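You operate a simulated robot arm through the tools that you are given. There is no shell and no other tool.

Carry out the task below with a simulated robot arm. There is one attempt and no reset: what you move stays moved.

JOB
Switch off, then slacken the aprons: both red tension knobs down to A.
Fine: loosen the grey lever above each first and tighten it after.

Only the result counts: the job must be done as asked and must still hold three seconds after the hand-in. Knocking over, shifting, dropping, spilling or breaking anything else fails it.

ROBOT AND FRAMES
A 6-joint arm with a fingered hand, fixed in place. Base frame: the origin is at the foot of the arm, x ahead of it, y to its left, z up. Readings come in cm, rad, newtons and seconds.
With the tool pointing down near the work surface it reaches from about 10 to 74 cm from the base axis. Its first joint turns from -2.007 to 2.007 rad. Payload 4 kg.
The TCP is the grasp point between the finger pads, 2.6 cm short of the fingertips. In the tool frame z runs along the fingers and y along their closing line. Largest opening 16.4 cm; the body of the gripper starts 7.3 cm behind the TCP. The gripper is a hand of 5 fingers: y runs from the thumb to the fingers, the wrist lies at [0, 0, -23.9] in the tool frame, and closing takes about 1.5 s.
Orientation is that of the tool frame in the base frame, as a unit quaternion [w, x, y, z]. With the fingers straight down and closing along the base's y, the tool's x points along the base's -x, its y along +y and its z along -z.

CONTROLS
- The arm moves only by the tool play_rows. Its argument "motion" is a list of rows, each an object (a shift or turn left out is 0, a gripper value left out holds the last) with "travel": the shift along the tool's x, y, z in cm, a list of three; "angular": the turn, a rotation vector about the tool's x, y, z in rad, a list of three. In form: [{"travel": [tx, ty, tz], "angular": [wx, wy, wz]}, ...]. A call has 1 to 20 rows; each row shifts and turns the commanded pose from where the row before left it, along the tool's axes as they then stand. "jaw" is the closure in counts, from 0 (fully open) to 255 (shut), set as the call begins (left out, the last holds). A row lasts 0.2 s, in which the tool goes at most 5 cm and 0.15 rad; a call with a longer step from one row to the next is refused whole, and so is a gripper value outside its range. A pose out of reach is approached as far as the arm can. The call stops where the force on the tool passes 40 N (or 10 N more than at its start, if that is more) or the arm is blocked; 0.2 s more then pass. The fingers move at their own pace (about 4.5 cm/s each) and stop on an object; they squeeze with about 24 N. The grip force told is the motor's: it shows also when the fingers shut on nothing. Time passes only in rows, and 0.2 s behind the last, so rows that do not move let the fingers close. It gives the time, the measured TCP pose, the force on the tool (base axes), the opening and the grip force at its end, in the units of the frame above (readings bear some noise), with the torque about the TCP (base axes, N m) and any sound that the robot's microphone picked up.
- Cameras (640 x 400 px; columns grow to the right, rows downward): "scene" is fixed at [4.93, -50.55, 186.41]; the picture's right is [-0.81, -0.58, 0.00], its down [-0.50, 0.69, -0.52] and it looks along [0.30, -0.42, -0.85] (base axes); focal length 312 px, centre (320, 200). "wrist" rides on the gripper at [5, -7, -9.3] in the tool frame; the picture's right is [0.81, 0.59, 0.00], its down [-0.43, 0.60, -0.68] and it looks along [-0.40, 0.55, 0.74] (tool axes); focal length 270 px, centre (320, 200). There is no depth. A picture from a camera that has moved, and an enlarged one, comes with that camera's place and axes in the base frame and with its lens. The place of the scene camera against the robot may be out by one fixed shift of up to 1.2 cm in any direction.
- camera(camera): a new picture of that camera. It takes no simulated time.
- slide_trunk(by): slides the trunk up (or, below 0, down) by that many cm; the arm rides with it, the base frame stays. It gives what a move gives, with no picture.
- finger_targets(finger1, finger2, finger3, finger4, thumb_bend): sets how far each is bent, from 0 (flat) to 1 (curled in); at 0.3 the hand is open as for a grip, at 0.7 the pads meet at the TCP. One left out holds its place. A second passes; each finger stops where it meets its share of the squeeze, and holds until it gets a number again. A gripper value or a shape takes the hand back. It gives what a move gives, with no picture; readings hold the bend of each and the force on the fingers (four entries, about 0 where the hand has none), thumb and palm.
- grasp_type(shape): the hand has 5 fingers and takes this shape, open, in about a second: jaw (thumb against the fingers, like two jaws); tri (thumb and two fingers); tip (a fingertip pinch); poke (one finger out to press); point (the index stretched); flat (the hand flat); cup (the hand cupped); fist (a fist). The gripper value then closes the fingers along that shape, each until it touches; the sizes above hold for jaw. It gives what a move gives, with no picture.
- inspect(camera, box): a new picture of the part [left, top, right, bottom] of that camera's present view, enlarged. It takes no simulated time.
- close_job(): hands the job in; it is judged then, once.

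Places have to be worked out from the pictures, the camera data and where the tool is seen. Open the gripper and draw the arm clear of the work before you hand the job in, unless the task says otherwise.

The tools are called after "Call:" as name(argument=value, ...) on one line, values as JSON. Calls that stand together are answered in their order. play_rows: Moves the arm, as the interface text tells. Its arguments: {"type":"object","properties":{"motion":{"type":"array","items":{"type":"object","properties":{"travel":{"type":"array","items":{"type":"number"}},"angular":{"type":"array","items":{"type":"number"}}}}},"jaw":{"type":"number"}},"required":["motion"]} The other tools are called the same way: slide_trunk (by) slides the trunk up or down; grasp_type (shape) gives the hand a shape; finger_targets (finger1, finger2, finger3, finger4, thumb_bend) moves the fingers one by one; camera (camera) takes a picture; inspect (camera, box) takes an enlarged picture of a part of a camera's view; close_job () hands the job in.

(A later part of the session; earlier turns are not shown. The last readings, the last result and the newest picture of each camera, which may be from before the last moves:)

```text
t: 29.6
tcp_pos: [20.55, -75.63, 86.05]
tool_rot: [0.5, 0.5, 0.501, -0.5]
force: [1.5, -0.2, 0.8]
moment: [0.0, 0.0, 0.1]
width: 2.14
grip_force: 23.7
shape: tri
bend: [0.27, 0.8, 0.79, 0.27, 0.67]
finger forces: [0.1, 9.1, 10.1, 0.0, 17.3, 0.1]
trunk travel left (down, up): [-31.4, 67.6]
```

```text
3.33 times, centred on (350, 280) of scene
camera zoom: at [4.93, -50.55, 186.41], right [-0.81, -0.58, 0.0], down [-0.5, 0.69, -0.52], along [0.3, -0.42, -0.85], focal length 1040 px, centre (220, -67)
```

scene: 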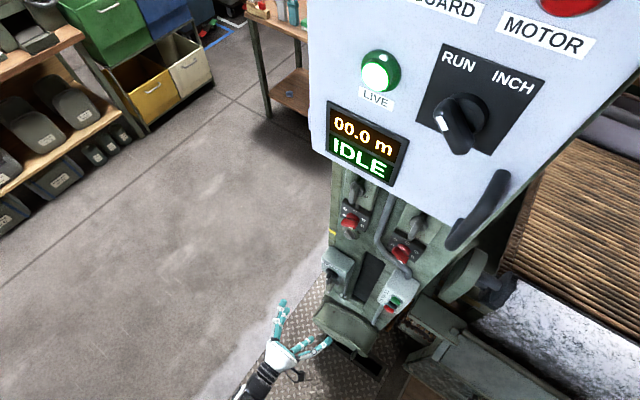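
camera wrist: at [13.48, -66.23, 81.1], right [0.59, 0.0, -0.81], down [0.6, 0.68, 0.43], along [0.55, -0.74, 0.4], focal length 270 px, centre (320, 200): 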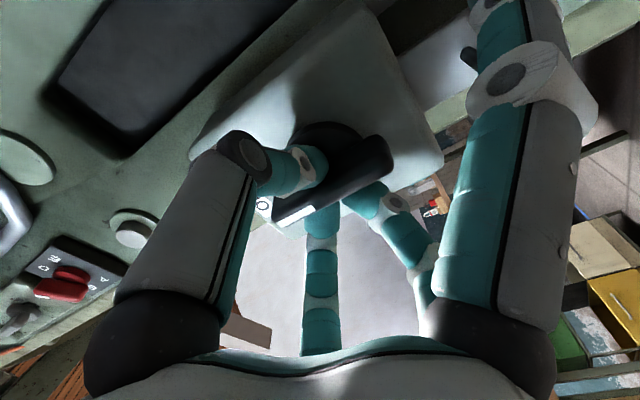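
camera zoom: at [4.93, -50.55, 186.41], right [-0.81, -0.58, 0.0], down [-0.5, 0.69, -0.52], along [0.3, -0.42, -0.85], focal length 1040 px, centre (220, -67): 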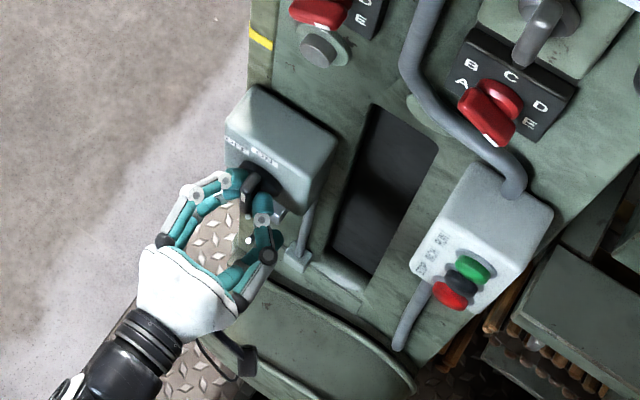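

Firm grip on the handle (9 and 10 N on the fingers, 17 N on the thumb). Now I'll turn counter-clockwise about the handle axis towards OFF.

Call:
play_rows(motion=[{"travel": [-0.03, 0, 0], "angular": [0, 0, -0.1]}, {"travel": [-0.03, 0, 0], "angular": [0, 0, -0.1]}, {"travel": [-0.03, 0, 0], "angular": [0, 0, -0.1]}, {"travel": [-0.03, 0, 0], "angular": [0, 0, -0.1]}, {"travel": [-0.03, 0, 0], "angular": [0, 0, -0.1]}, {"travel": [-0.03, 0, 0], "angular": [0, 0, -0.1]}, {"travel": [-0.03, 0, 0], "angular": [0, 0, -0.1]}, {"travel": [-0.03, 0, 0], "angular": [0, 0, -0.085]}, {}])

Call:
camera(camera="scene")

Call:
camera(camera="wrist")

```text
t: 31.6
tcp_pos: [20.38, -75.7, 86.22]
tool_rot: [-0.27, -0.27, -0.653, 0.654]
force: [0.3, 12.0, -3.2]
moment: [0.1, -0.09, 0.11]
width: 2.11
grip_force: 23.9
shape: tri
bend: [0.28, 0.8, 0.8, 0.28, 0.66]
finger forces: [0.1, 11.3, 14.0, 0.0, 21.4, 0.1]
trunk travel left (down, up): [-31.4, 67.6]
```

```text
taken
```

scene: 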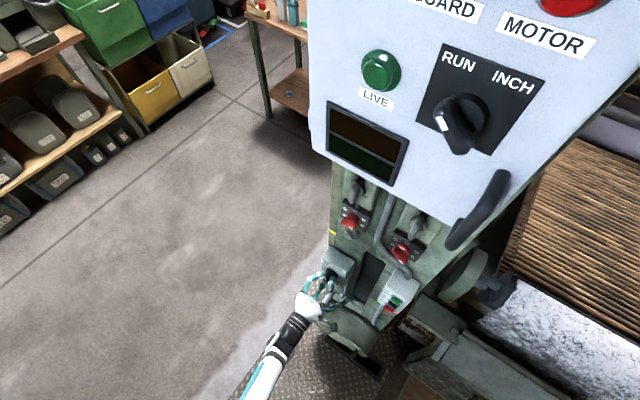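

```text
taken
camera wrist: at [11.93, -66.35, 87.63], right [-0.16, 0.0, -0.99], down [0.73, 0.68, -0.12], along [0.67, -0.74, -0.11], focal length 270 px, centre (320, 200)
```

wrist: 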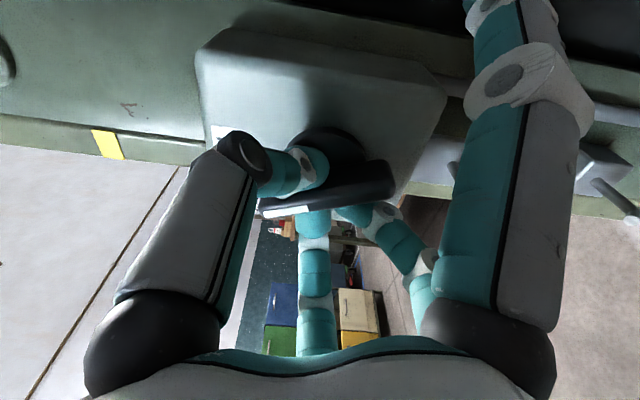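

The LIVE lamp and display are now dark, so the machine is off. I'll nudge a few degrees more to be sure it sits at its stop, then release and check the handle.

Call:
play_rows(motion=[{"travel": [-0.01, 0, 0], "angular": [0, 0, -0.04]}, {"travel": [-0.01, 0, 0], "angular": [0, 0, -0.03]}, {}])

Call:
play_rows(motion=[{}, {}, {}, {}, {}, {}, {}, {}, {}], jaw=0)

Call:
camera(camera="wrist")

```text
t: 32.4
tcp_pos: [20.34, -75.64, 86.18]
tool_rot: [-0.247, -0.249, -0.661, 0.663]
force: [0.8, 6.4, 0.7]
moment: [0.01, -0.12, 0.04]
width: 2.15
grip_force: 24.0
shape: tri
bend: [0.28, 0.8, 0.8, 0.28, 0.66]
finger forces: [0.1, 10.8, 11.4, 0.1, 22.0, 0.0]
trunk travel left (down, up): [-31.4, 67.6]
```

```text
t: 34.4
tcp_pos: [20.48, -75.67, 86.1]
tool_rot: [0.247, 0.248, 0.663, -0.661]
force: [0.7, -0.6, -2.6]
moment: [0.03, -0.07, 0.02]
width: 16.39
grip_force: 0.1
shape: tri
bend: [0.14, 0.28, 0.3, 0.14, 0.3]
finger forces: [0.0, 2.4, 0.0, 0.0, 0.0, 0.1]
trunk travel left (down, up): [-31.4, 67.6]
```

```text
taken
camera wrist: at [12.08, -66.37, 88.02], right [-0.23, 0.0, -0.97], down [0.72, 0.68, -0.16], along [0.66, -0.74, -0.15], focal length 270 px, centre (320, 200)
```

wrist: 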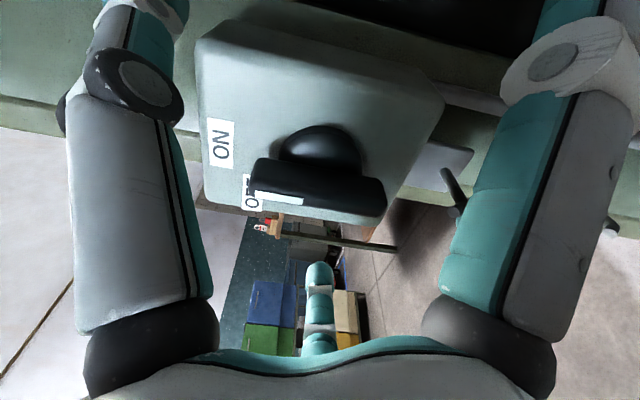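

The handle now points to OFF and the lamp is dark. Finger 2 reads 2.4 N, likely brushing the hasp peg, so I'll back straight out along the tool axis.

Call:
play_rows(motion=[{"travel": [0, 0, -1]}, {"travel": [0, 0, -1.5]}, {"travel": [0, 0, -2.5]}, {"travel": [0, 0, -3]}, {"travel": [0, 0, -4]}, {"travel": [0, 0, -4]}, {}])

Call:
camera(camera="wrist")

Call:
inspect(camera="scene", box=[270, 220, 430, 340])

```text
t: 36.0
tcp_pos: [20.44, -59.58, 86.5]
tool_rot: [-0.247, -0.249, -0.662, 0.663]
force: [-1.0, -0.4, 0.2]
moment: [0.01, 0.02, 0.02]
width: 16.41
grip_force: 0.0
shape: tri
bend: [0.14, 0.3, 0.3, 0.14, 0.3]
finger forces: [0.0, 0.1, 0.0, 0.0, 0.1, 0.0]
trunk travel left (down, up): [-31.4, 67.6]
```

```text
taken
camera wrist: at [12.0, -50.31, 88.44], right [-0.23, 0.0, -0.97], down [0.72, 0.68, -0.17], along [0.66, -0.74, -0.15], focal length 270 px, centre (320, 200)
```

wrist: 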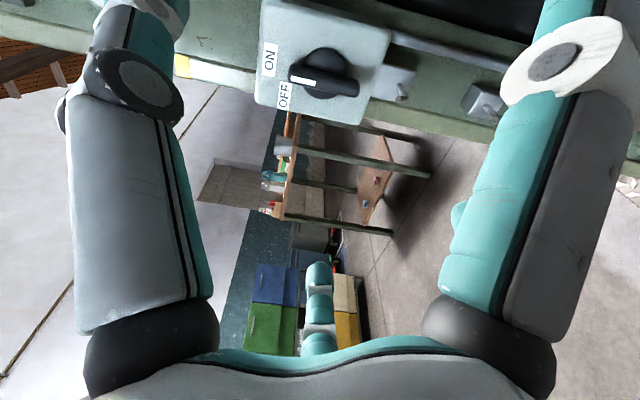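

```text
3.33 times, centred on (350, 280) of scene
camera zoom: at [4.93, -50.55, 186.41], right [-0.81, -0.58, 0.0], down [-0.5, 0.69, -0.52], along [0.3, -0.42, -0.85], focal length 1040 px, centre (220, -67)
```

zoom: 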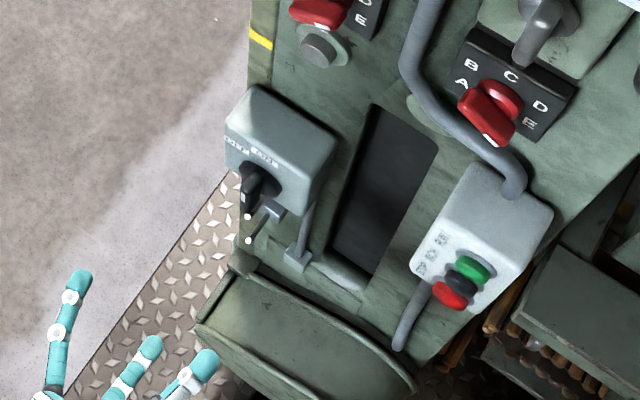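

Clear of contact. Let me zoom in to verify the isolator's final position.

Call:
inspect(camera="wrist", box=[240, 0, 420, 130])

Call:
inspect(camera="scene", box=[315, 240, 365, 290])

```text
3.08 times, centred on (330, 65) of wrist
camera zoom: at [12.0, -50.31, 88.44], right [-0.23, 0.0, -0.97], down [0.72, 0.68, -0.17], along [0.66, -0.74, -0.15], focal length 832 px, centre (289, 615)
```

zoom: 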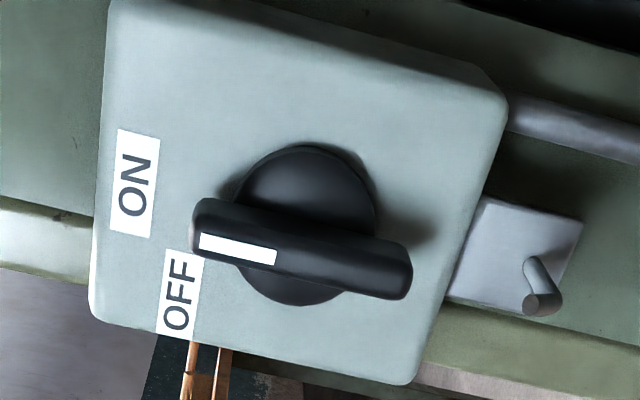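

```text
8.00 times, centred on (340, 265) of scene
camera zoom: at [4.93, -50.55, 186.41], right [-0.81, -0.58, 0.0], down [-0.5, 0.69, -0.52], along [0.3, -0.42, -0.85], focal length 2496 px, centre (160, -320)
```

zoom: 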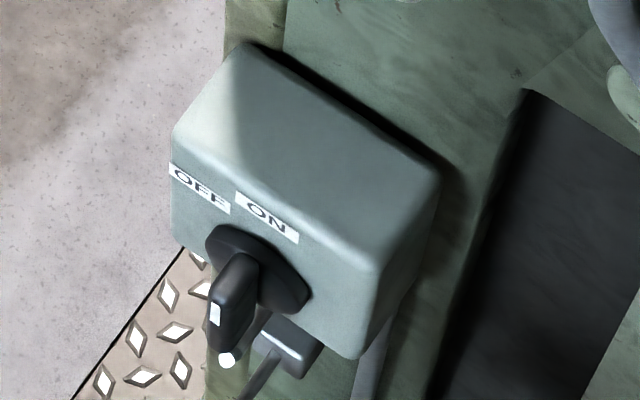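

The bar looks parallel to the ON direction again, so it may have sprung back on release. I'll check the lamp.

Call:
camera(camera="scene")

Call:
inspect(camera="scene", box=[315, 30, 555, 190])

```text
taken
```

scene: 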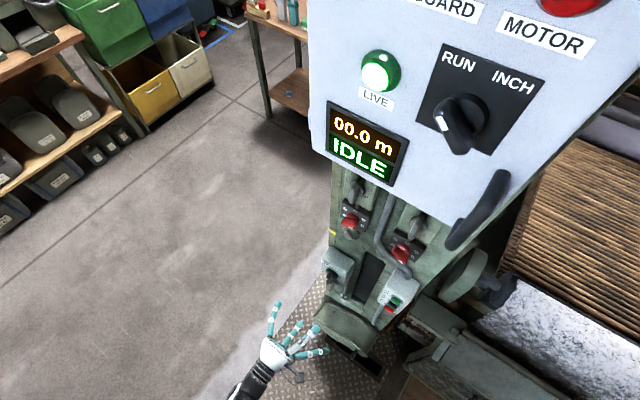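

```text
2.50 times, centred on (435, 110) of scene
camera zoom: at [4.93, -50.55, 186.41], right [-0.81, -0.58, 0.0], down [-0.5, 0.69, -0.52], along [0.3, -0.42, -0.85], focal length 780 px, centre (32, 425)
```

zoom: 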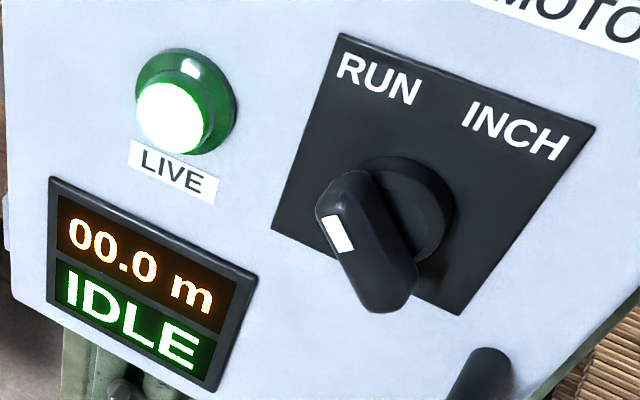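

The lamp is back on: the handle only turned about 30° in my grip (it slipped relative to the hand) and snapped back. I'll re-grip and turn further until it flips over, releasing only slightly so the fingers stay off the peg.

Call:
play_rows(motion=[{"angular": [0, 0, 0.143]}, {"angular": [0, 0, 0.143]}, {"angular": [0, 0, 0.143]}, {"angular": [0, 0, 0.143]}, {"angular": [0, 0, 0.143]}, {"angular": [0, 0, 0.14]}, {"travel": [0.5, 0, 0]}, {}])

Call:
inspect(camera="wrist", box=[250, 0, 430, 150])

```text
t: 37.8
tcp_pos: [20.51, -59.63, 85.84]
tool_rot: [0.5, 0.499, 0.501, -0.499]
force: [-0.2, 0.6, 0.2]
moment: [0.01, 0.02, 0.01]
width: 16.4
grip_force: 0.0
shape: tri
bend: [0.14, 0.3, 0.3, 0.14, 0.3]
finger forces: [0.0, 0.0, 0.1, 0.0, 0.0, 0.0]
trunk travel left (down, up): [-31.4, 67.6]
```

```text
2.67 times, centred on (340, 75) of wrist
camera zoom: at [13.51, -50.29, 80.71], right [0.59, 0.0, -0.81], down [0.6, 0.68, 0.43], along [0.55, -0.74, 0.4], focal length 721 px, centre (267, 533)
```

zoom: 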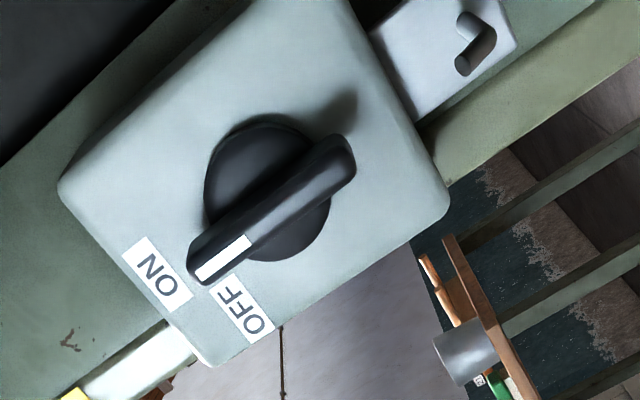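

Handle is back at ON as expected. Advancing again slightly deeper for a better bite, then closing.

Call:
play_rows(motion=[{"travel": [0, 0, 4]}, {"travel": [0, 0, 4]}, {"travel": [0, 0, 3]}, {"travel": [0, 0, 2]}, {"travel": [0, 0, 1.5]}, {"travel": [0, 0, 1]}, {"travel": [0, 0, 0.7]}, {}])

Call:
play_rows(motion=[{}, {}, {}, {}, {}, {}, {}, {}, {}, {}, {}], jaw=255)

Call:
play_rows(motion=[{"travel": [-0.02, 0, 0], "angular": [0, 0, -0.1]}, {"travel": [-0.02, 0, 0], "angular": [0, 0, -0.1]}, {"travel": [-0.02, 0, 0], "angular": [0, 0, -0.1]}, {"travel": [-0.02, 0, 0], "angular": [0, 0, -0.1]}, {"travel": [-0.02, 0, 0], "angular": [0, 0, -0.1]}, {"travel": [-0.02, 0, 0], "angular": [0, 0, -0.1]}, {"travel": [-0.02, 0, 0], "angular": [0, 0, -0.1]}, {"travel": [-0.02, 0, 0], "angular": [0, 0, -0.1]}, {"travel": [-0.02, 0, 0], "angular": [0, 0, -0.1]}, {"travel": [-0.02, 0, 0], "angular": [0, 0, -0.1]}, {}])

Call:
camera(camera="wrist")

Call:
camera(camera="scene")

```text
t: 39.6
tcp_pos: [20.5, -75.8, 85.81]
tool_rot: [-0.499, -0.501, -0.499, 0.501]
force: [0.0, -0.8, -0.1]
moment: [0.01, 0.02, -0.01]
width: 16.4
grip_force: 0.0
shape: tri
bend: [0.14, 0.3, 0.3, 0.14, 0.3]
finger forces: [0.0, 0.1, 0.1, 0.0, 0.0, 0.0]
trunk travel left (down, up): [-31.4, 67.6]
```

```text
t: 42.0
tcp_pos: [20.42, -76.01, 85.71]
tool_rot: [0.499, 0.5, 0.501, -0.5]
force: [1.7, 0.1, -0.4]
moment: [-0.02, 0.05, 0.06]
width: 3.28
grip_force: 24.4
shape: tri
bend: [0.27, 0.52, 0.5, 0.27, 0.7]
finger forces: [0.1, 12.8, 12.6, 0.1, 18.7, 0.0]
trunk travel left (down, up): [-31.4, 67.6]
```

```text
t: 44.4
tcp_pos: [20.44, -75.85, 86.01]
tool_rot: [-0.199, -0.198, -0.678, 0.679]
force: [-1.3, 5.9, 7.0]
moment: [-0.41, -0.06, -0.19]
width: 3.22
grip_force: 24.3
shape: tri
bend: [0.28, 0.53, 0.51, 0.28, 0.7]
finger forces: [0.0, 11.3, 11.6, 0.0, 25.8, 0.0]
trunk travel left (down, up): [-31.4, 67.6]
```

```text
taken
camera wrist: at [12.48, -66.54, 89.16], right [-0.36, 0.0, -0.93], down [0.69, 0.68, -0.27], along [0.63, -0.74, -0.25], focal length 270 px, centre (320, 200)
```

wrist: 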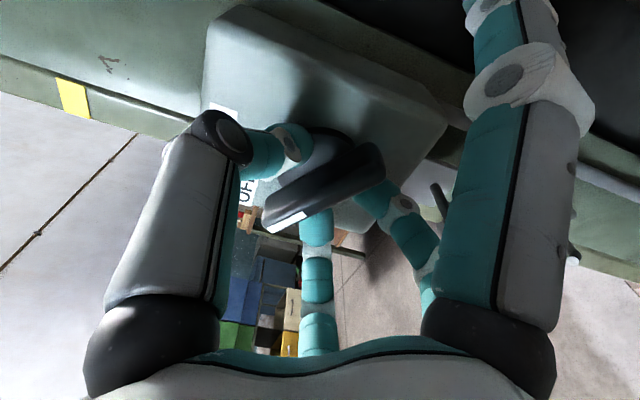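

```text
taken
```

scene: 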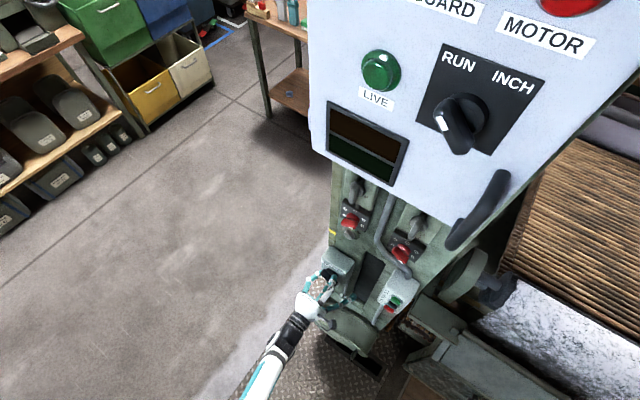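

The handle now turned with the hand to roughly -55°, past the OFF label, and the lamp is dark. I'll ease the fingers open slightly and see where it settles.

Call:
finger_targets(finger2=0.42, finger3=0.42, thumb_bend=0.55)

Call:
inspect(camera="wrist", box=[200, 80, 420, 240])

Call:
inspect(camera="scene", box=[315, 30, 555, 190])

```text
t: 45.4
tcp_pos: [20.52, -75.71, 85.87]
tool_rot: [0.199, 0.199, 0.679, -0.678]
force: [-3.6, 18.1, -2.2]
moment: [-0.48, -0.13, -0.47]
width: 7.48
grip_force: 9.1
shape: fingers
bend: [0.28, 0.43, 0.42, 0.28, 0.56]
finger forces: [0.0, 0.3, 0.0, 0.0, 17.4, 0.0]
trunk travel left (down, up): [-31.4, 67.6]
```

```text
2.50 times, centred on (310, 160) of wrist
camera zoom: at [12.48, -66.49, 89.01], right [-0.36, 0.0, -0.93], down [0.69, 0.68, -0.27], along [0.63, -0.74, -0.25], focal length 676 px, centre (345, 300)
```

zoom: 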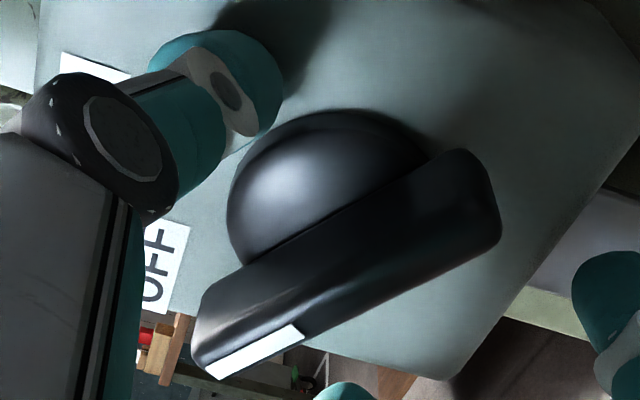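

```text
2.50 times, centred on (435, 110) of scene
camera zoom: at [4.93, -50.55, 186.41], right [-0.81, -0.58, 0.0], down [-0.5, 0.69, -0.52], along [0.3, -0.42, -0.85], focal length 780 px, centre (32, 425)
```

zoom: 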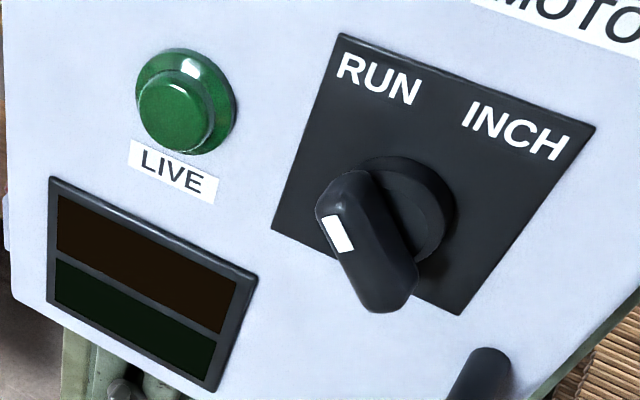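

The handle stays over at OFF with the fingers off it and the lamp dark. The thumb tip is pressing the box face (about 17 N), so I'll back straight out.

Call:
play_rows(motion=[{"travel": [0, 0, -0.6]}, {"travel": [0, 0, -1]}, {"travel": [0, 0, -2]}, {"travel": [0, 0, -3]}, {"travel": [0, 0, -4]}, {"travel": [0, 0, -4]}, {"travel": [0, 0, -2]}, {}])

Call:
inspect(camera="wrist", box=[240, 0, 420, 130])

Call:
camera(camera="scene")

```text
t: 47.2
tcp_pos: [20.38, -59.42, 85.67]
tool_rot: [0.199, 0.199, 0.679, -0.678]
force: [-0.3, -0.9, 0.1]
moment: [-0.02, 0.01, 0.02]
width: 7.52
grip_force: 0.1
shape: fingers
bend: [0.28, 0.42, 0.42, 0.28, 0.55]
finger forces: [0.1, 0.0, 0.0, 0.1, 0.0, 0.0]
trunk travel left (down, up): [-31.4, 67.6]
```

```text
3.08 times, centred on (330, 65) of wrist
camera zoom: at [12.38, -50.07, 88.83], right [-0.36, 0.0, -0.93], down [0.68, 0.68, -0.27], along [0.63, -0.74, -0.25], focal length 832 px, centre (289, 615)
```

zoom: 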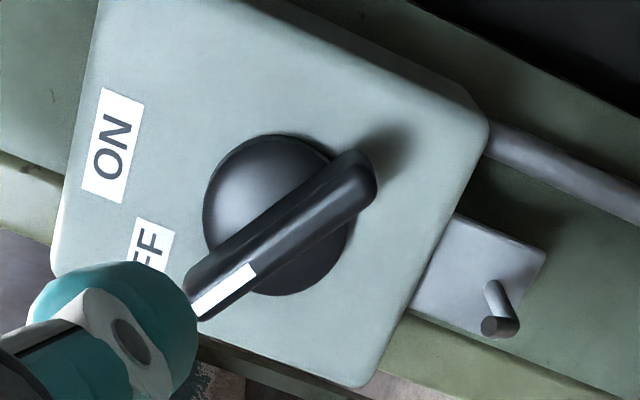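

```text
taken
```

scene: 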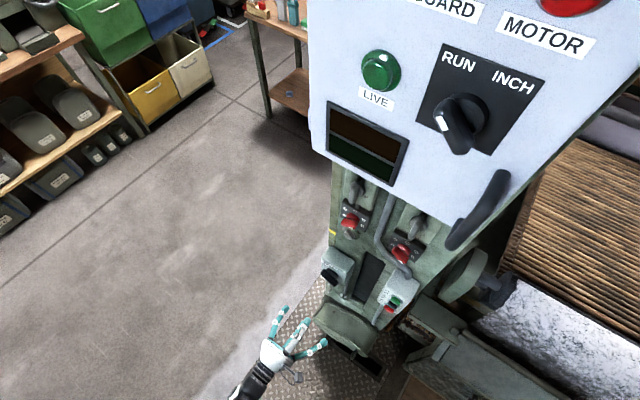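

Switched off: the handle stays at OFF and the display and lamp stay dark. From earlier views I triangulate lever 1's disc at (19.04, -82.6, 133.5), with a vertical bar of about 5.5 cm (z 131–136) centred on it and its front at y≈-80.4. I'll raise the trunk and roll back to ψ=90° to look at it and at the panel above.

Call:
slide_trunk(by=47.7)

Call:
play_rows(motion=[{"angular": [0, 0, 0.145]}, {"angular": [0, 0, 0.145]}, {"angular": [0, 0, 0.145]}, {"angular": [0, 0, 0.145]}, {"angular": [0, 0, 0.145]}, {"angular": [0, 0, 0.145]}, {"angular": [0, 0, 0.13]}, {}])

Call:
camera(camera="wrist")

Call:
camera(camera="scene")

```text
refused: 47.7 is not a number from -40 to 40
```

```text
t: 49.0
tcp_pos: [20.5, -59.35, 85.74]
tool_rot: [-0.5, -0.5, -0.5, 0.5]
force: [-0.1, -0.2, 0.6]
moment: [0.01, 0.01, 0.03]
width: 7.5
grip_force: 0.0
shape: fingers
bend: [0.28, 0.42, 0.42, 0.28, 0.55]
finger forces: [0.0, 0.1, 0.0, 0.0, 0.0, 0.0]
trunk travel left (down, up): [-31.4, 67.6]
```

```text
taken
camera wrist: at [13.54, -49.94, 80.87], right [0.59, 0.0, -0.81], down [0.59, 0.68, 0.43], along [0.55, -0.74, 0.4], focal length 270 px, centre (320, 200)
```

wrist: 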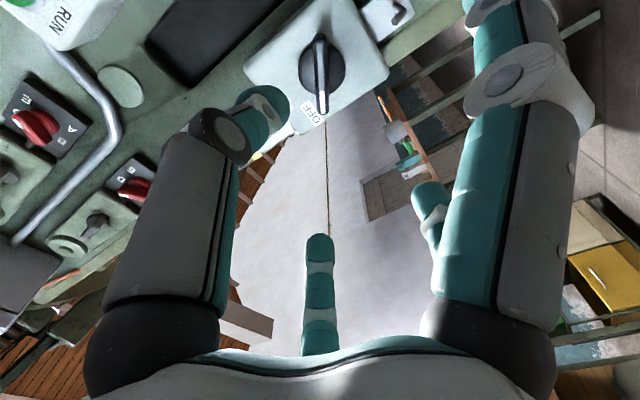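

```text
taken
```

scene: 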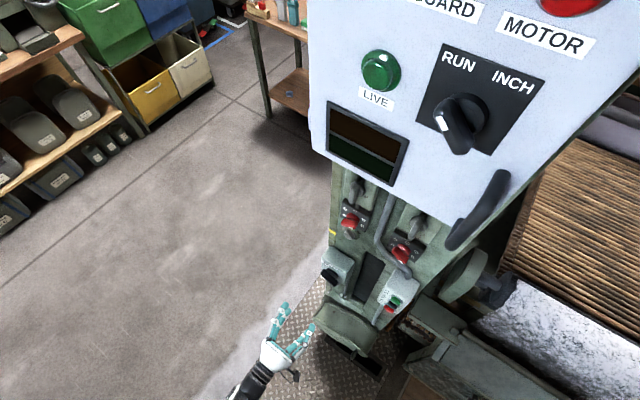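

Slides are limited to ±40 cm per call. I'll zoom on the levers and the panel's lower edge from here, then raise in two steps.

Call:
inspect(camera="wrist", box=[0, 60, 200, 380])

Call:
slide_trunk(by=24)

Call:
camera(camera="wrist")

Call:
inspect(camera="wrist", box=[180, 0, 400, 160])

```text
1.25 times, centred on (100, 220) of wrist
camera zoom: at [13.54, -49.94, 80.87], right [0.59, 0.0, -0.81], down [0.59, 0.68, 0.43], along [0.55, -0.74, 0.4], focal length 338 px, centre (595, 175)
```

zoom: 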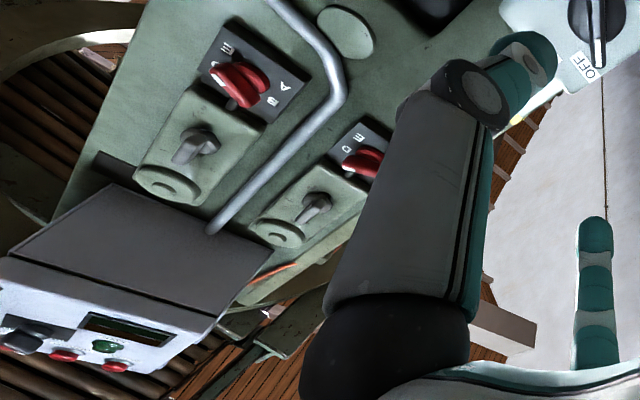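

```text
t: 51.5
tcp_pos: [20.59, -59.21, 109.92]
tool_rot: [0.499, 0.5, 0.501, -0.5]
force: [-0.3, 1.3, 0.5]
moment: [-0.04, 0.01, 0.0]
width: 7.53
grip_force: 0.0
shape: fingers
bend: [0.28, 0.42, 0.42, 0.28, 0.55]
finger forces: [0.0, 0.0, 0.0, 0.1, 0.1, 0.0]
trunk travel left (down, up): [-55.4, 43.6]
```

```text
taken
camera wrist: at [13.54, -49.94, 104.87], right [0.59, 0.0, -0.81], down [0.6, 0.68, 0.43], along [0.55, -0.74, 0.4], focal length 270 px, centre (320, 200)
```

wrist: 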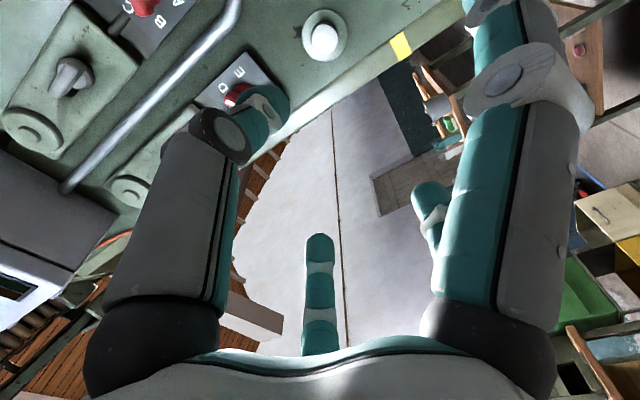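

```text
2.50 times, centred on (290, 80) of wrist
camera zoom: at [13.54, -49.94, 104.87], right [0.59, 0.0, -0.81], down [0.6, 0.68, 0.43], along [0.55, -0.74, 0.4], focal length 676 px, centre (395, 500)
```

zoom: 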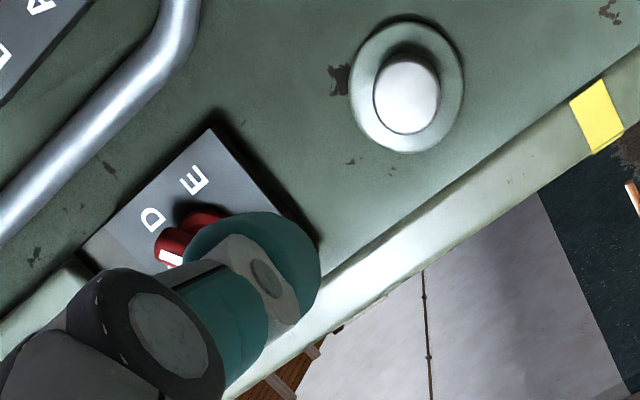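

The overhanging panel's underside is at z≈158 from y≈-73 back, leaving plenty of room above lever 1 at z≈133.5. Raising the rest of the way, opening the tri hand and re-checking the lever.

Call:
slide_trunk(by=23.6)

Call:
grasp_type(shape="tri")

Call:
camera(camera="wrist")

Call:
inspect(camera="wrist", box=[190, 0, 430, 170])

```text
t: 54.0
tcp_pos: [20.41, -59.33, 133.45]
tool_rot: [0.499, 0.5, 0.501, -0.5]
force: [-0.2, 0.8, -0.1]
moment: [-0.02, -0.02, 0.04]
width: 7.55
grip_force: 0.2
shape: fingers
bend: [0.28, 0.42, 0.42, 0.28, 0.55]
finger forces: [0.0, 0.0, 0.0, 0.1, 0.0, 0.1]
trunk travel left (down, up): [-79.0, 20.0]
```

```text
t: 54.9
tcp_pos: [20.44, -59.31, 133.56]
tool_rot: [0.499, 0.5, 0.501, -0.5]
force: [-0.1, -0.1, -0.9]
moment: [0.0, -0.02, 0.01]
width: 16.41
grip_force: 0.1
shape: tri
bend: [0.14, 0.3, 0.3, 0.14, 0.3]
finger forces: [0.1, 0.0, 0.1, 0.1, 0.0, 0.0]
trunk travel left (down, up): [-79.0, 20.0]
```

```text
taken
camera wrist: at [13.54, -49.94, 128.48], right [0.59, 0.0, -0.81], down [0.6, 0.68, 0.43], along [0.55, -0.74, 0.4], focal length 270 px, centre (320, 200)
```

wrist: 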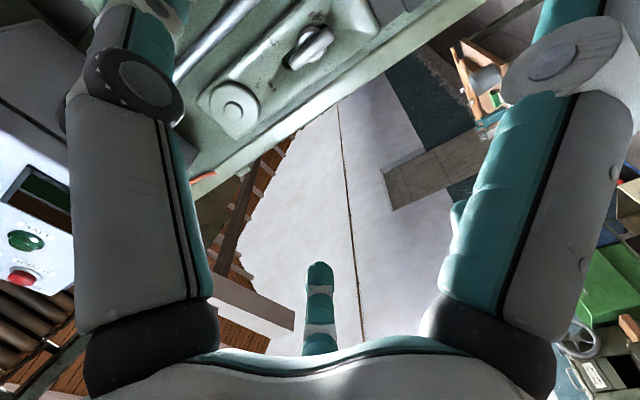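

```text
2.35 times, centred on (310, 85) of wrist
camera zoom: at [13.54, -49.94, 128.48], right [0.59, 0.0, -0.81], down [0.6, 0.68, 0.43], along [0.55, -0.74, 0.4], focal length 636 px, centre (344, 471)
```

zoom: 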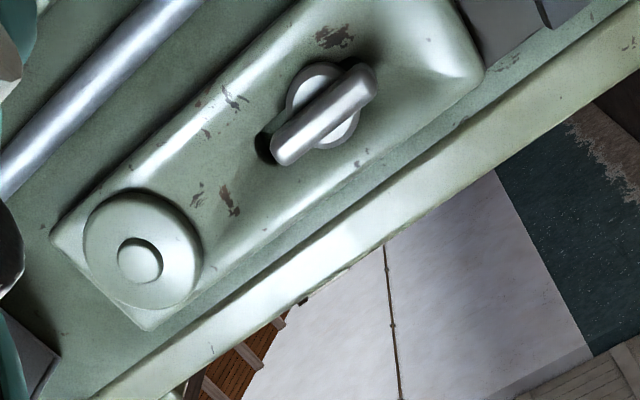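

Lever 1's bar centre checks out at (19.15, -81, 133.6). I'll approach with the TCP at about (18.85, -79.3, 133.6), keeping about 4 cm for the thumb arc before the housing.

Call:
play_rows(motion=[{"travel": [0, -1.6, 0]}, {"travel": [0, 0, 4]}, {"travel": [0, 0, 4]}, {"travel": [0, 0, 4]}, {"travel": [0, 0, 3]}, {"travel": [0, 0, 2]}, {"travel": [0, 0, 1.5]}, {"travel": [0, 0, 1]}, {"travel": [0, 0, 0.5]}, {}])

Call:
camera(camera="wrist")

Call:
camera(camera="scene")

```text
t: 57.1
tcp_pos: [18.87, -79.34, 133.35]
tool_rot: [-0.499, -0.5, -0.5, 0.5]
force: [0.1, -0.1, 0.5]
moment: [0.02, 0.0, -0.03]
width: 16.37
grip_force: 0.1
shape: tri
bend: [0.14, 0.3, 0.3, 0.14, 0.3]
finger forces: [0.0, 0.0, 0.1, 0.1, 0.0, 0.0]
trunk travel left (down, up): [-79.0, 20.0]
```

```text
taken
camera wrist: at [11.94, -69.98, 128.43], right [0.59, 0.0, -0.81], down [0.6, 0.68, 0.43], along [0.55, -0.74, 0.4], focal length 270 px, centre (320, 200)
```

wrist: 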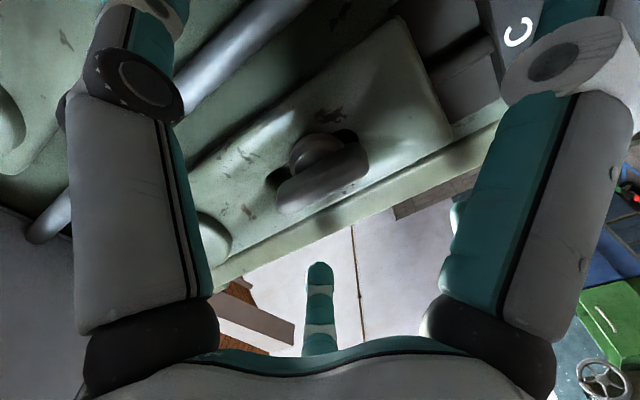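

```text
taken
```

scene: 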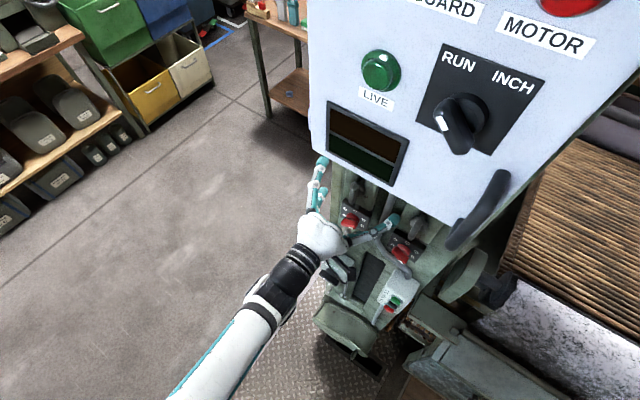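

The lever bar sits right at the grasp point, contact-free. Closing on it.

Call:
play_rows(motion=[{}, {}, {}, {}, {}, {}, {}, {}, {}, {}, {}], jaw=255)

Call:
camera(camera="wrist")

```text
t: 59.5
tcp_pos: [18.98, -79.17, 133.39]
tool_rot: [-0.499, -0.5, -0.5, 0.501]
force: [1.7, 3.9, -0.7]
moment: [-0.01, -0.03, 0.25]
width: 1.31
grip_force: 23.7
shape: tri
bend: [0.27, 0.75, 0.76, 0.27, 0.7]
finger forces: [0.0, 13.2, 15.4, 0.0, 20.1, 0.0]
trunk travel left (down, up): [-79.0, 20.0]
```

```text
taken
camera wrist: at [12.01, -69.91, 128.46], right [0.59, 0.0, -0.81], down [0.6, 0.68, 0.43], along [0.55, -0.74, 0.4], focal length 270 px, centre (320, 200)
```

wrist: 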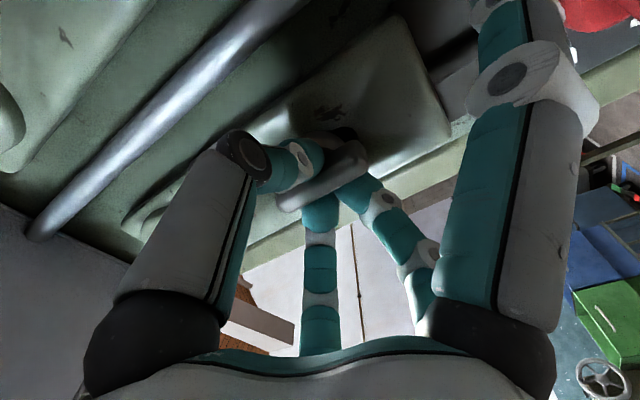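

Good grip (1.3 cm wide bar). I'll try loosening counter-clockwise in small steps and watch the torque.

Call:
play_rows(motion=[{"angular": [0, 0, -0.1]}, {"angular": [0, 0, -0.1]}, {"angular": [0, 0, -0.1]}, {"angular": [0, 0, -0.1]}, {}])

Call:
camera(camera="wrist")

```text
t: 60.7
tcp_pos: [18.9, -79.23, 133.47]
tool_rot: [0.39, 0.39, 0.59, -0.59]
force: [-0.3, 9.3, -5.5]
moment: [0.07, -0.05, 0.26]
width: 1.32
grip_force: 23.8
shape: tri
bend: [0.28, 0.75, 0.76, 0.28, 0.7]
finger forces: [0.0, 14.9, 17.1, 0.0, 23.3, 0.0]
trunk travel left (down, up): [-79.0, 20.0]
```

```text
taken
camera wrist: at [10.58, -69.91, 131.59], right [0.22, 0.0, -0.97], down [0.72, 0.68, 0.17], along [0.66, -0.74, 0.15], focal length 270 px, centre (320, 200)
```

wrist: 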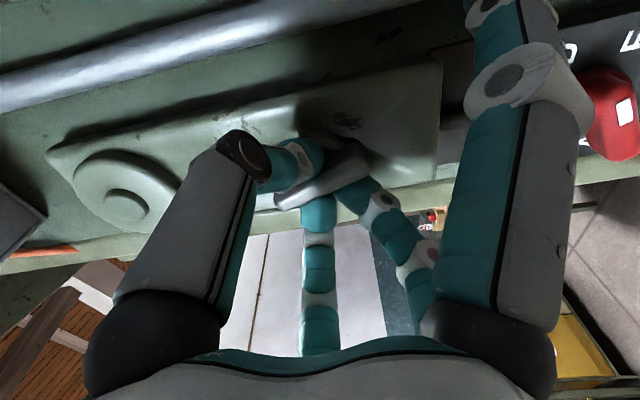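

The lever turns freely with the hand, counter-clockwise. Continuing in small steps, watching for its stop.

Call:
play_rows(motion=[{"angular": [0, 0, -0.1]}, {"angular": [0, 0, -0.1]}, {"angular": [0, 0, -0.1]}, {"angular": [0, 0, -0.1]}, {"angular": [0, 0, -0.1]}, {}])

Call:
camera(camera="wrist")

```text
t: 62.1
tcp_pos: [18.84, -79.22, 133.57]
tool_rot: [-0.232, -0.232, -0.668, 0.668]
force: [1.0, 7.9, -3.3]
moment: [0.16, -0.06, 0.28]
width: 1.3
grip_force: 23.7
shape: tri
bend: [0.28, 0.75, 0.76, 0.28, 0.7]
finger forces: [0.0, 13.2, 18.7, 0.0, 21.5, 0.0]
trunk travel left (down, up): [-79.0, 20.0]
```

```text
taken
camera wrist: at [10.64, -69.91, 135.86], right [-0.27, 0.0, -0.96], down [0.71, 0.68, -0.2], along [0.65, -0.74, -0.18], focal length 270 px, centre (320, 200)
```

wrist: 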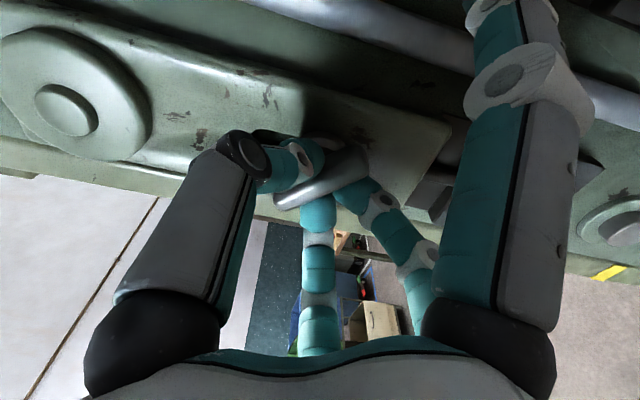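

Still turning with the hand (about 51° so far), no stop. Continuing.

Call:
play_rows(motion=[{"angular": [0, 0, -0.1]}, {"angular": [0, 0, -0.1]}, {"angular": [0, 0, -0.1]}, {"angular": [0, 0, -0.1]}, {}])

Call:
camera(camera="wrist")

Call:
inspect(camera="scene", box=[300, 130, 460, 250])

```text
t: 63.3
tcp_pos: [18.88, -79.21, 133.47]
tool_rot: [0.096, 0.095, 0.701, -0.701]
force: [1.7, 4.7, -1.9]
moment: [0.19, -0.01, 0.22]
width: 1.29
grip_force: 23.6
shape: tri
bend: [0.28, 0.75, 0.76, 0.28, 0.7]
finger forces: [0.0, 11.5, 18.5, 0.1, 22.3, 0.0]
trunk travel left (down, up): [-79.0, 20.0]
```

```text
taken
camera wrist: at [12.17, -69.91, 138.93], right [-0.62, 0.0, -0.78], down [0.57, 0.68, -0.46], along [0.53, -0.74, -0.42], focal length 270 px, centre (320, 200)
```

wrist: 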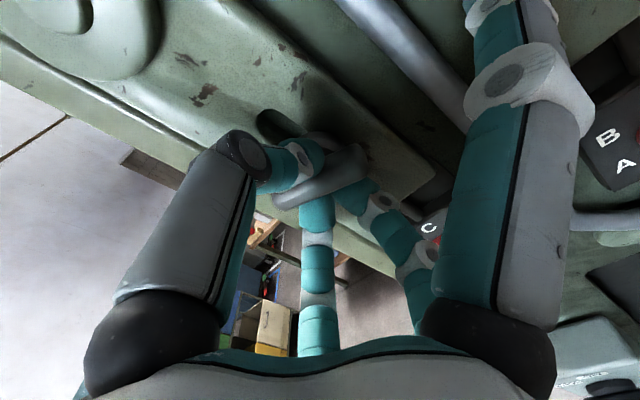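

```text
3.33 times, centred on (380, 190) of scene
camera zoom: at [4.93, -50.55, 186.41], right [-0.81, -0.58, 0.0], down [-0.5, 0.69, -0.52], along [0.3, -0.42, -0.85], focal length 1040 px, centre (120, 233)
```

zoom: 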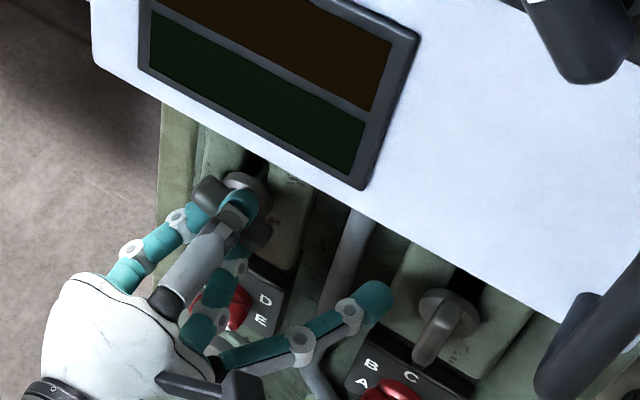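

Now about 75° over and still moving easily. I'll take it on towards 90–95° and watch for resistance.

Call:
play_rows(motion=[{"angular": [0, 0, -0.1]}, {"angular": [0, 0, -0.1]}, {"angular": [0, 0, -0.1]}, {}])

Call:
camera(camera="wrist")

```text
t: 64.3
tcp_pos: [18.9, -79.21, 133.59]
tool_rot: [0.011, 0.011, -0.707, 0.707]
force: [0.4, 3.8, 1.2]
moment: [0.14, -0.08, 0.14]
width: 1.31
grip_force: 24.3
shape: tri
bend: [0.28, 0.75, 0.76, 0.28, 0.7]
finger forces: [0.1, 11.2, 15.7, 0.0, 23.6, 0.0]
trunk travel left (down, up): [-79.0, 20.0]
```

```text
taken
camera wrist: at [14.05, -69.9, 140.68], right [-0.83, 0.0, -0.56], down [0.41, 0.68, -0.61], along [0.38, -0.74, -0.56], focal length 270 px, centre (320, 200)
```

wrist: 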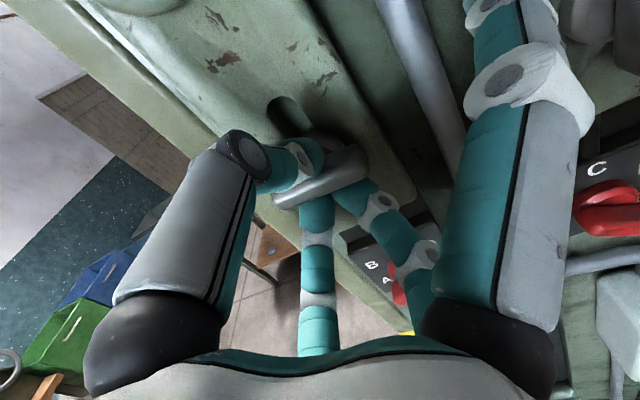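

At about 92°, lever horizontal. One more small step to feel whether a stop is there.

Call:
play_rows(motion=[{"angular": [0, 0, -0.1]}, {"angular": [0, 0, -0.1]}, {}])

Call:
inspect(camera="wrist", box=[230, 80, 430, 230])

```text
t: 65.1
tcp_pos: [18.86, -79.22, 133.7]
tool_rot: [0.082, 0.08, -0.702, 0.702]
force: [-0.3, 2.1, 1.5]
moment: [-0.04, -0.02, -0.06]
width: 1.29
grip_force: 24.6
shape: tri
bend: [0.28, 0.75, 0.76, 0.28, 0.7]
finger forces: [0.1, 14.5, 10.2, 0.0, 26.8, 0.0]
trunk travel left (down, up): [-79.0, 20.0]
```

```text
2.67 times, centred on (330, 155) of wrist
camera zoom: at [15.53, -69.91, 141.55], right [-0.92, 0.0, -0.39], down [0.28, 0.68, -0.68], along [0.26, -0.74, -0.62], focal length 721 px, centre (293, 320)
```

zoom: 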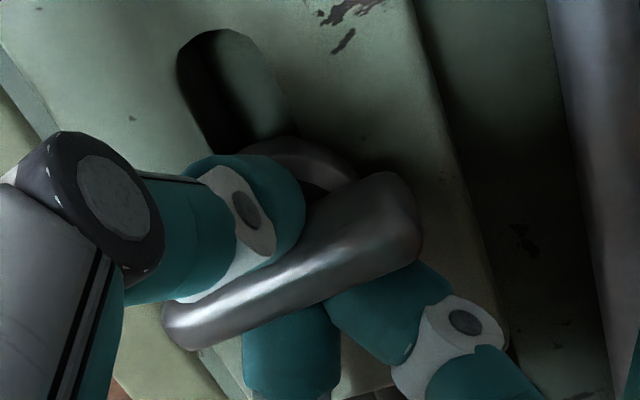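

The lever follows the hand to about 103° with no stop, so it should be loose. I'll open only the gripping digits slightly (keeping finger 1 away from lever 2) and back straight out.

Call:
finger_targets(finger2=0.5, finger3=0.5, thumb_bend=0.48)

Call:
play_rows(motion=[{"travel": [0, 0, -0.7]}, {"travel": [0, 0, -1]}, {"travel": [0, 0, -2]}, {"travel": [0, 0, -3]}, {"travel": [0, 0, -4]}, {"travel": [0, 0, -4]}, {"travel": [0, 0, -4]}, {}])

Call:
camera(camera="wrist")

Call:
camera(camera="scene")

```text
t: 66.1
tcp_pos: [18.82, -79.28, 133.46]
tool_rot: [0.081, 0.081, -0.702, 0.703]
force: [-0.4, -0.3, 0.3]
moment: [-0.03, -0.01, -0.01]
width: 7.79
grip_force: 0.1
shape: fingers
bend: [0.28, 0.5, 0.5, 0.28, 0.48]
finger forces: [0.0, 0.1, 0.0, 0.1, 0.1, 0.0]
trunk travel left (down, up): [-79.0, 20.0]
```

```text
t: 67.9
tcp_pos: [18.82, -60.52, 133.37]
tool_rot: [-0.081, -0.082, 0.702, -0.702]
force: [0.1, -0.2, 0.4]
moment: [0.03, -0.01, -0.03]
width: 7.81
grip_force: 0.0
shape: fingers
bend: [0.28, 0.5, 0.5, 0.28, 0.48]
finger forces: [0.1, 0.0, 0.1, 0.0, 0.0, 0.0]
trunk travel left (down, up): [-79.0, 20.0]
```

```text
taken
camera wrist: at [15.4, -51.27, 141.4], right [-0.92, 0.0, -0.39], down [0.29, 0.68, -0.68], along [0.26, -0.73, -0.63], focal length 270 px, centre (320, 200)
```

wrist: 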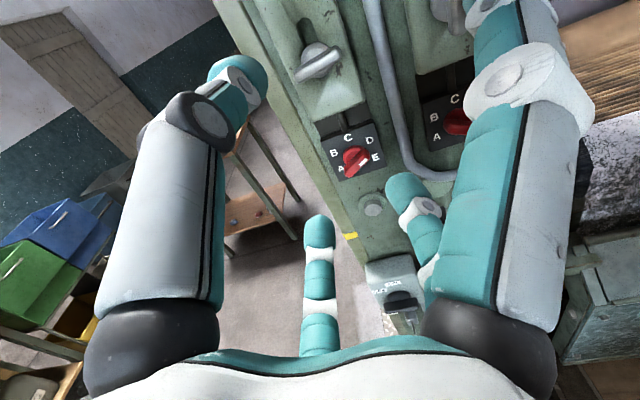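

```text
taken
```

scene: 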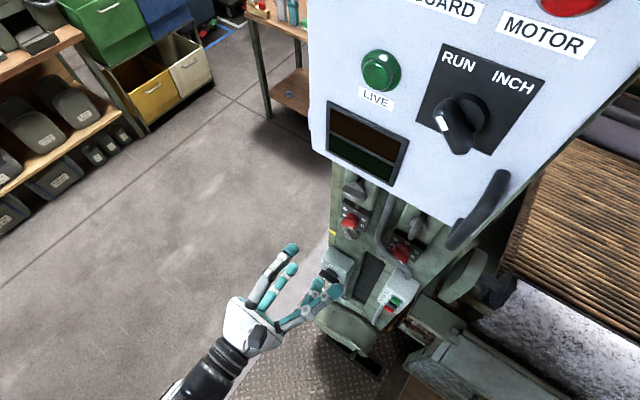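

Lever 1 is now turned across and the isolator remains OFF. Zooming on lever 1 and knob 1 for the present state and position.

Call:
inspect(camera="wrist", box=[270, 10, 430, 220])

Call:
inspect(camera="wrist", box=[310, 110, 400, 190])

Call:
inspect(camera="scene", box=[330, 160, 400, 240])

```text
1.90 times, centred on (350, 115) of wrist
camera zoom: at [15.4, -51.27, 141.4], right [-0.92, 0.0, -0.39], down [0.29, 0.68, -0.68], along [0.26, -0.73, -0.63], focal length 515 px, centre (263, 362)
```

zoom: 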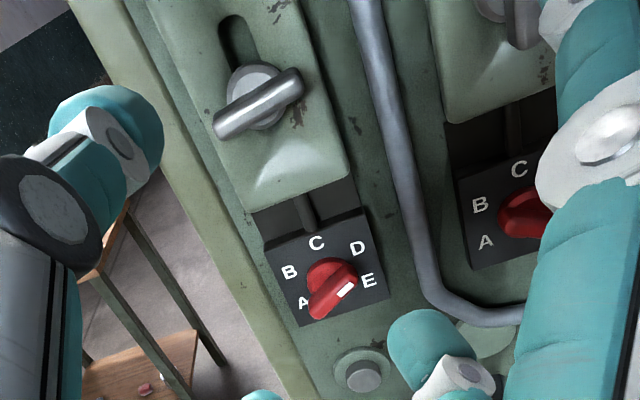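

```text
5.00 times, centred on (355, 150) of wrist
camera zoom: at [15.4, -51.27, 141.4], right [-0.92, 0.0, -0.39], down [0.29, 0.68, -0.68], along [0.26, -0.73, -0.63], focal length 1351 px, centre (145, 450)
```

zoom: 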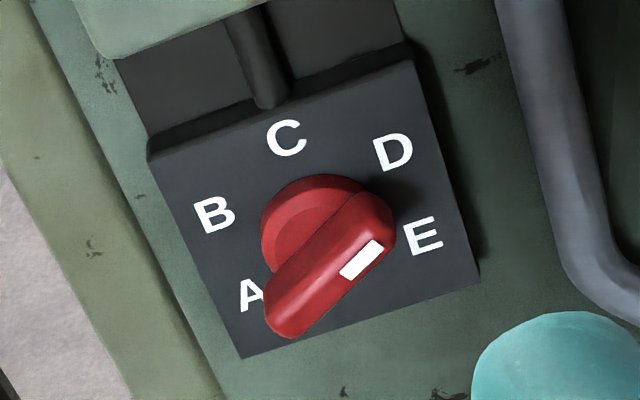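

```text
5.00 times, centred on (365, 200) of scene
camera zoom: at [4.93, -50.55, 186.41], right [-0.81, -0.58, 0.0], down [-0.5, 0.69, -0.52], along [0.3, -0.42, -0.85], focal length 1560 px, centre (95, 200)
```

zoom: 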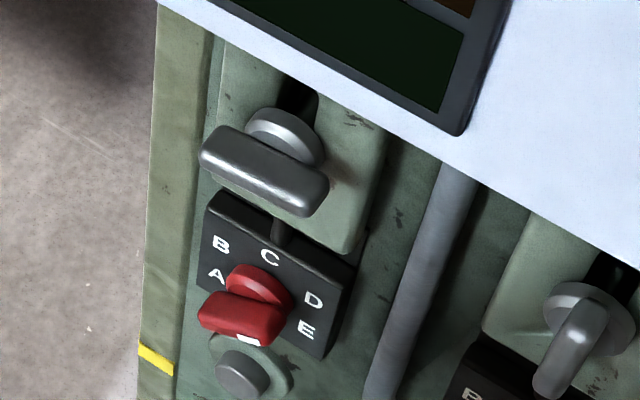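

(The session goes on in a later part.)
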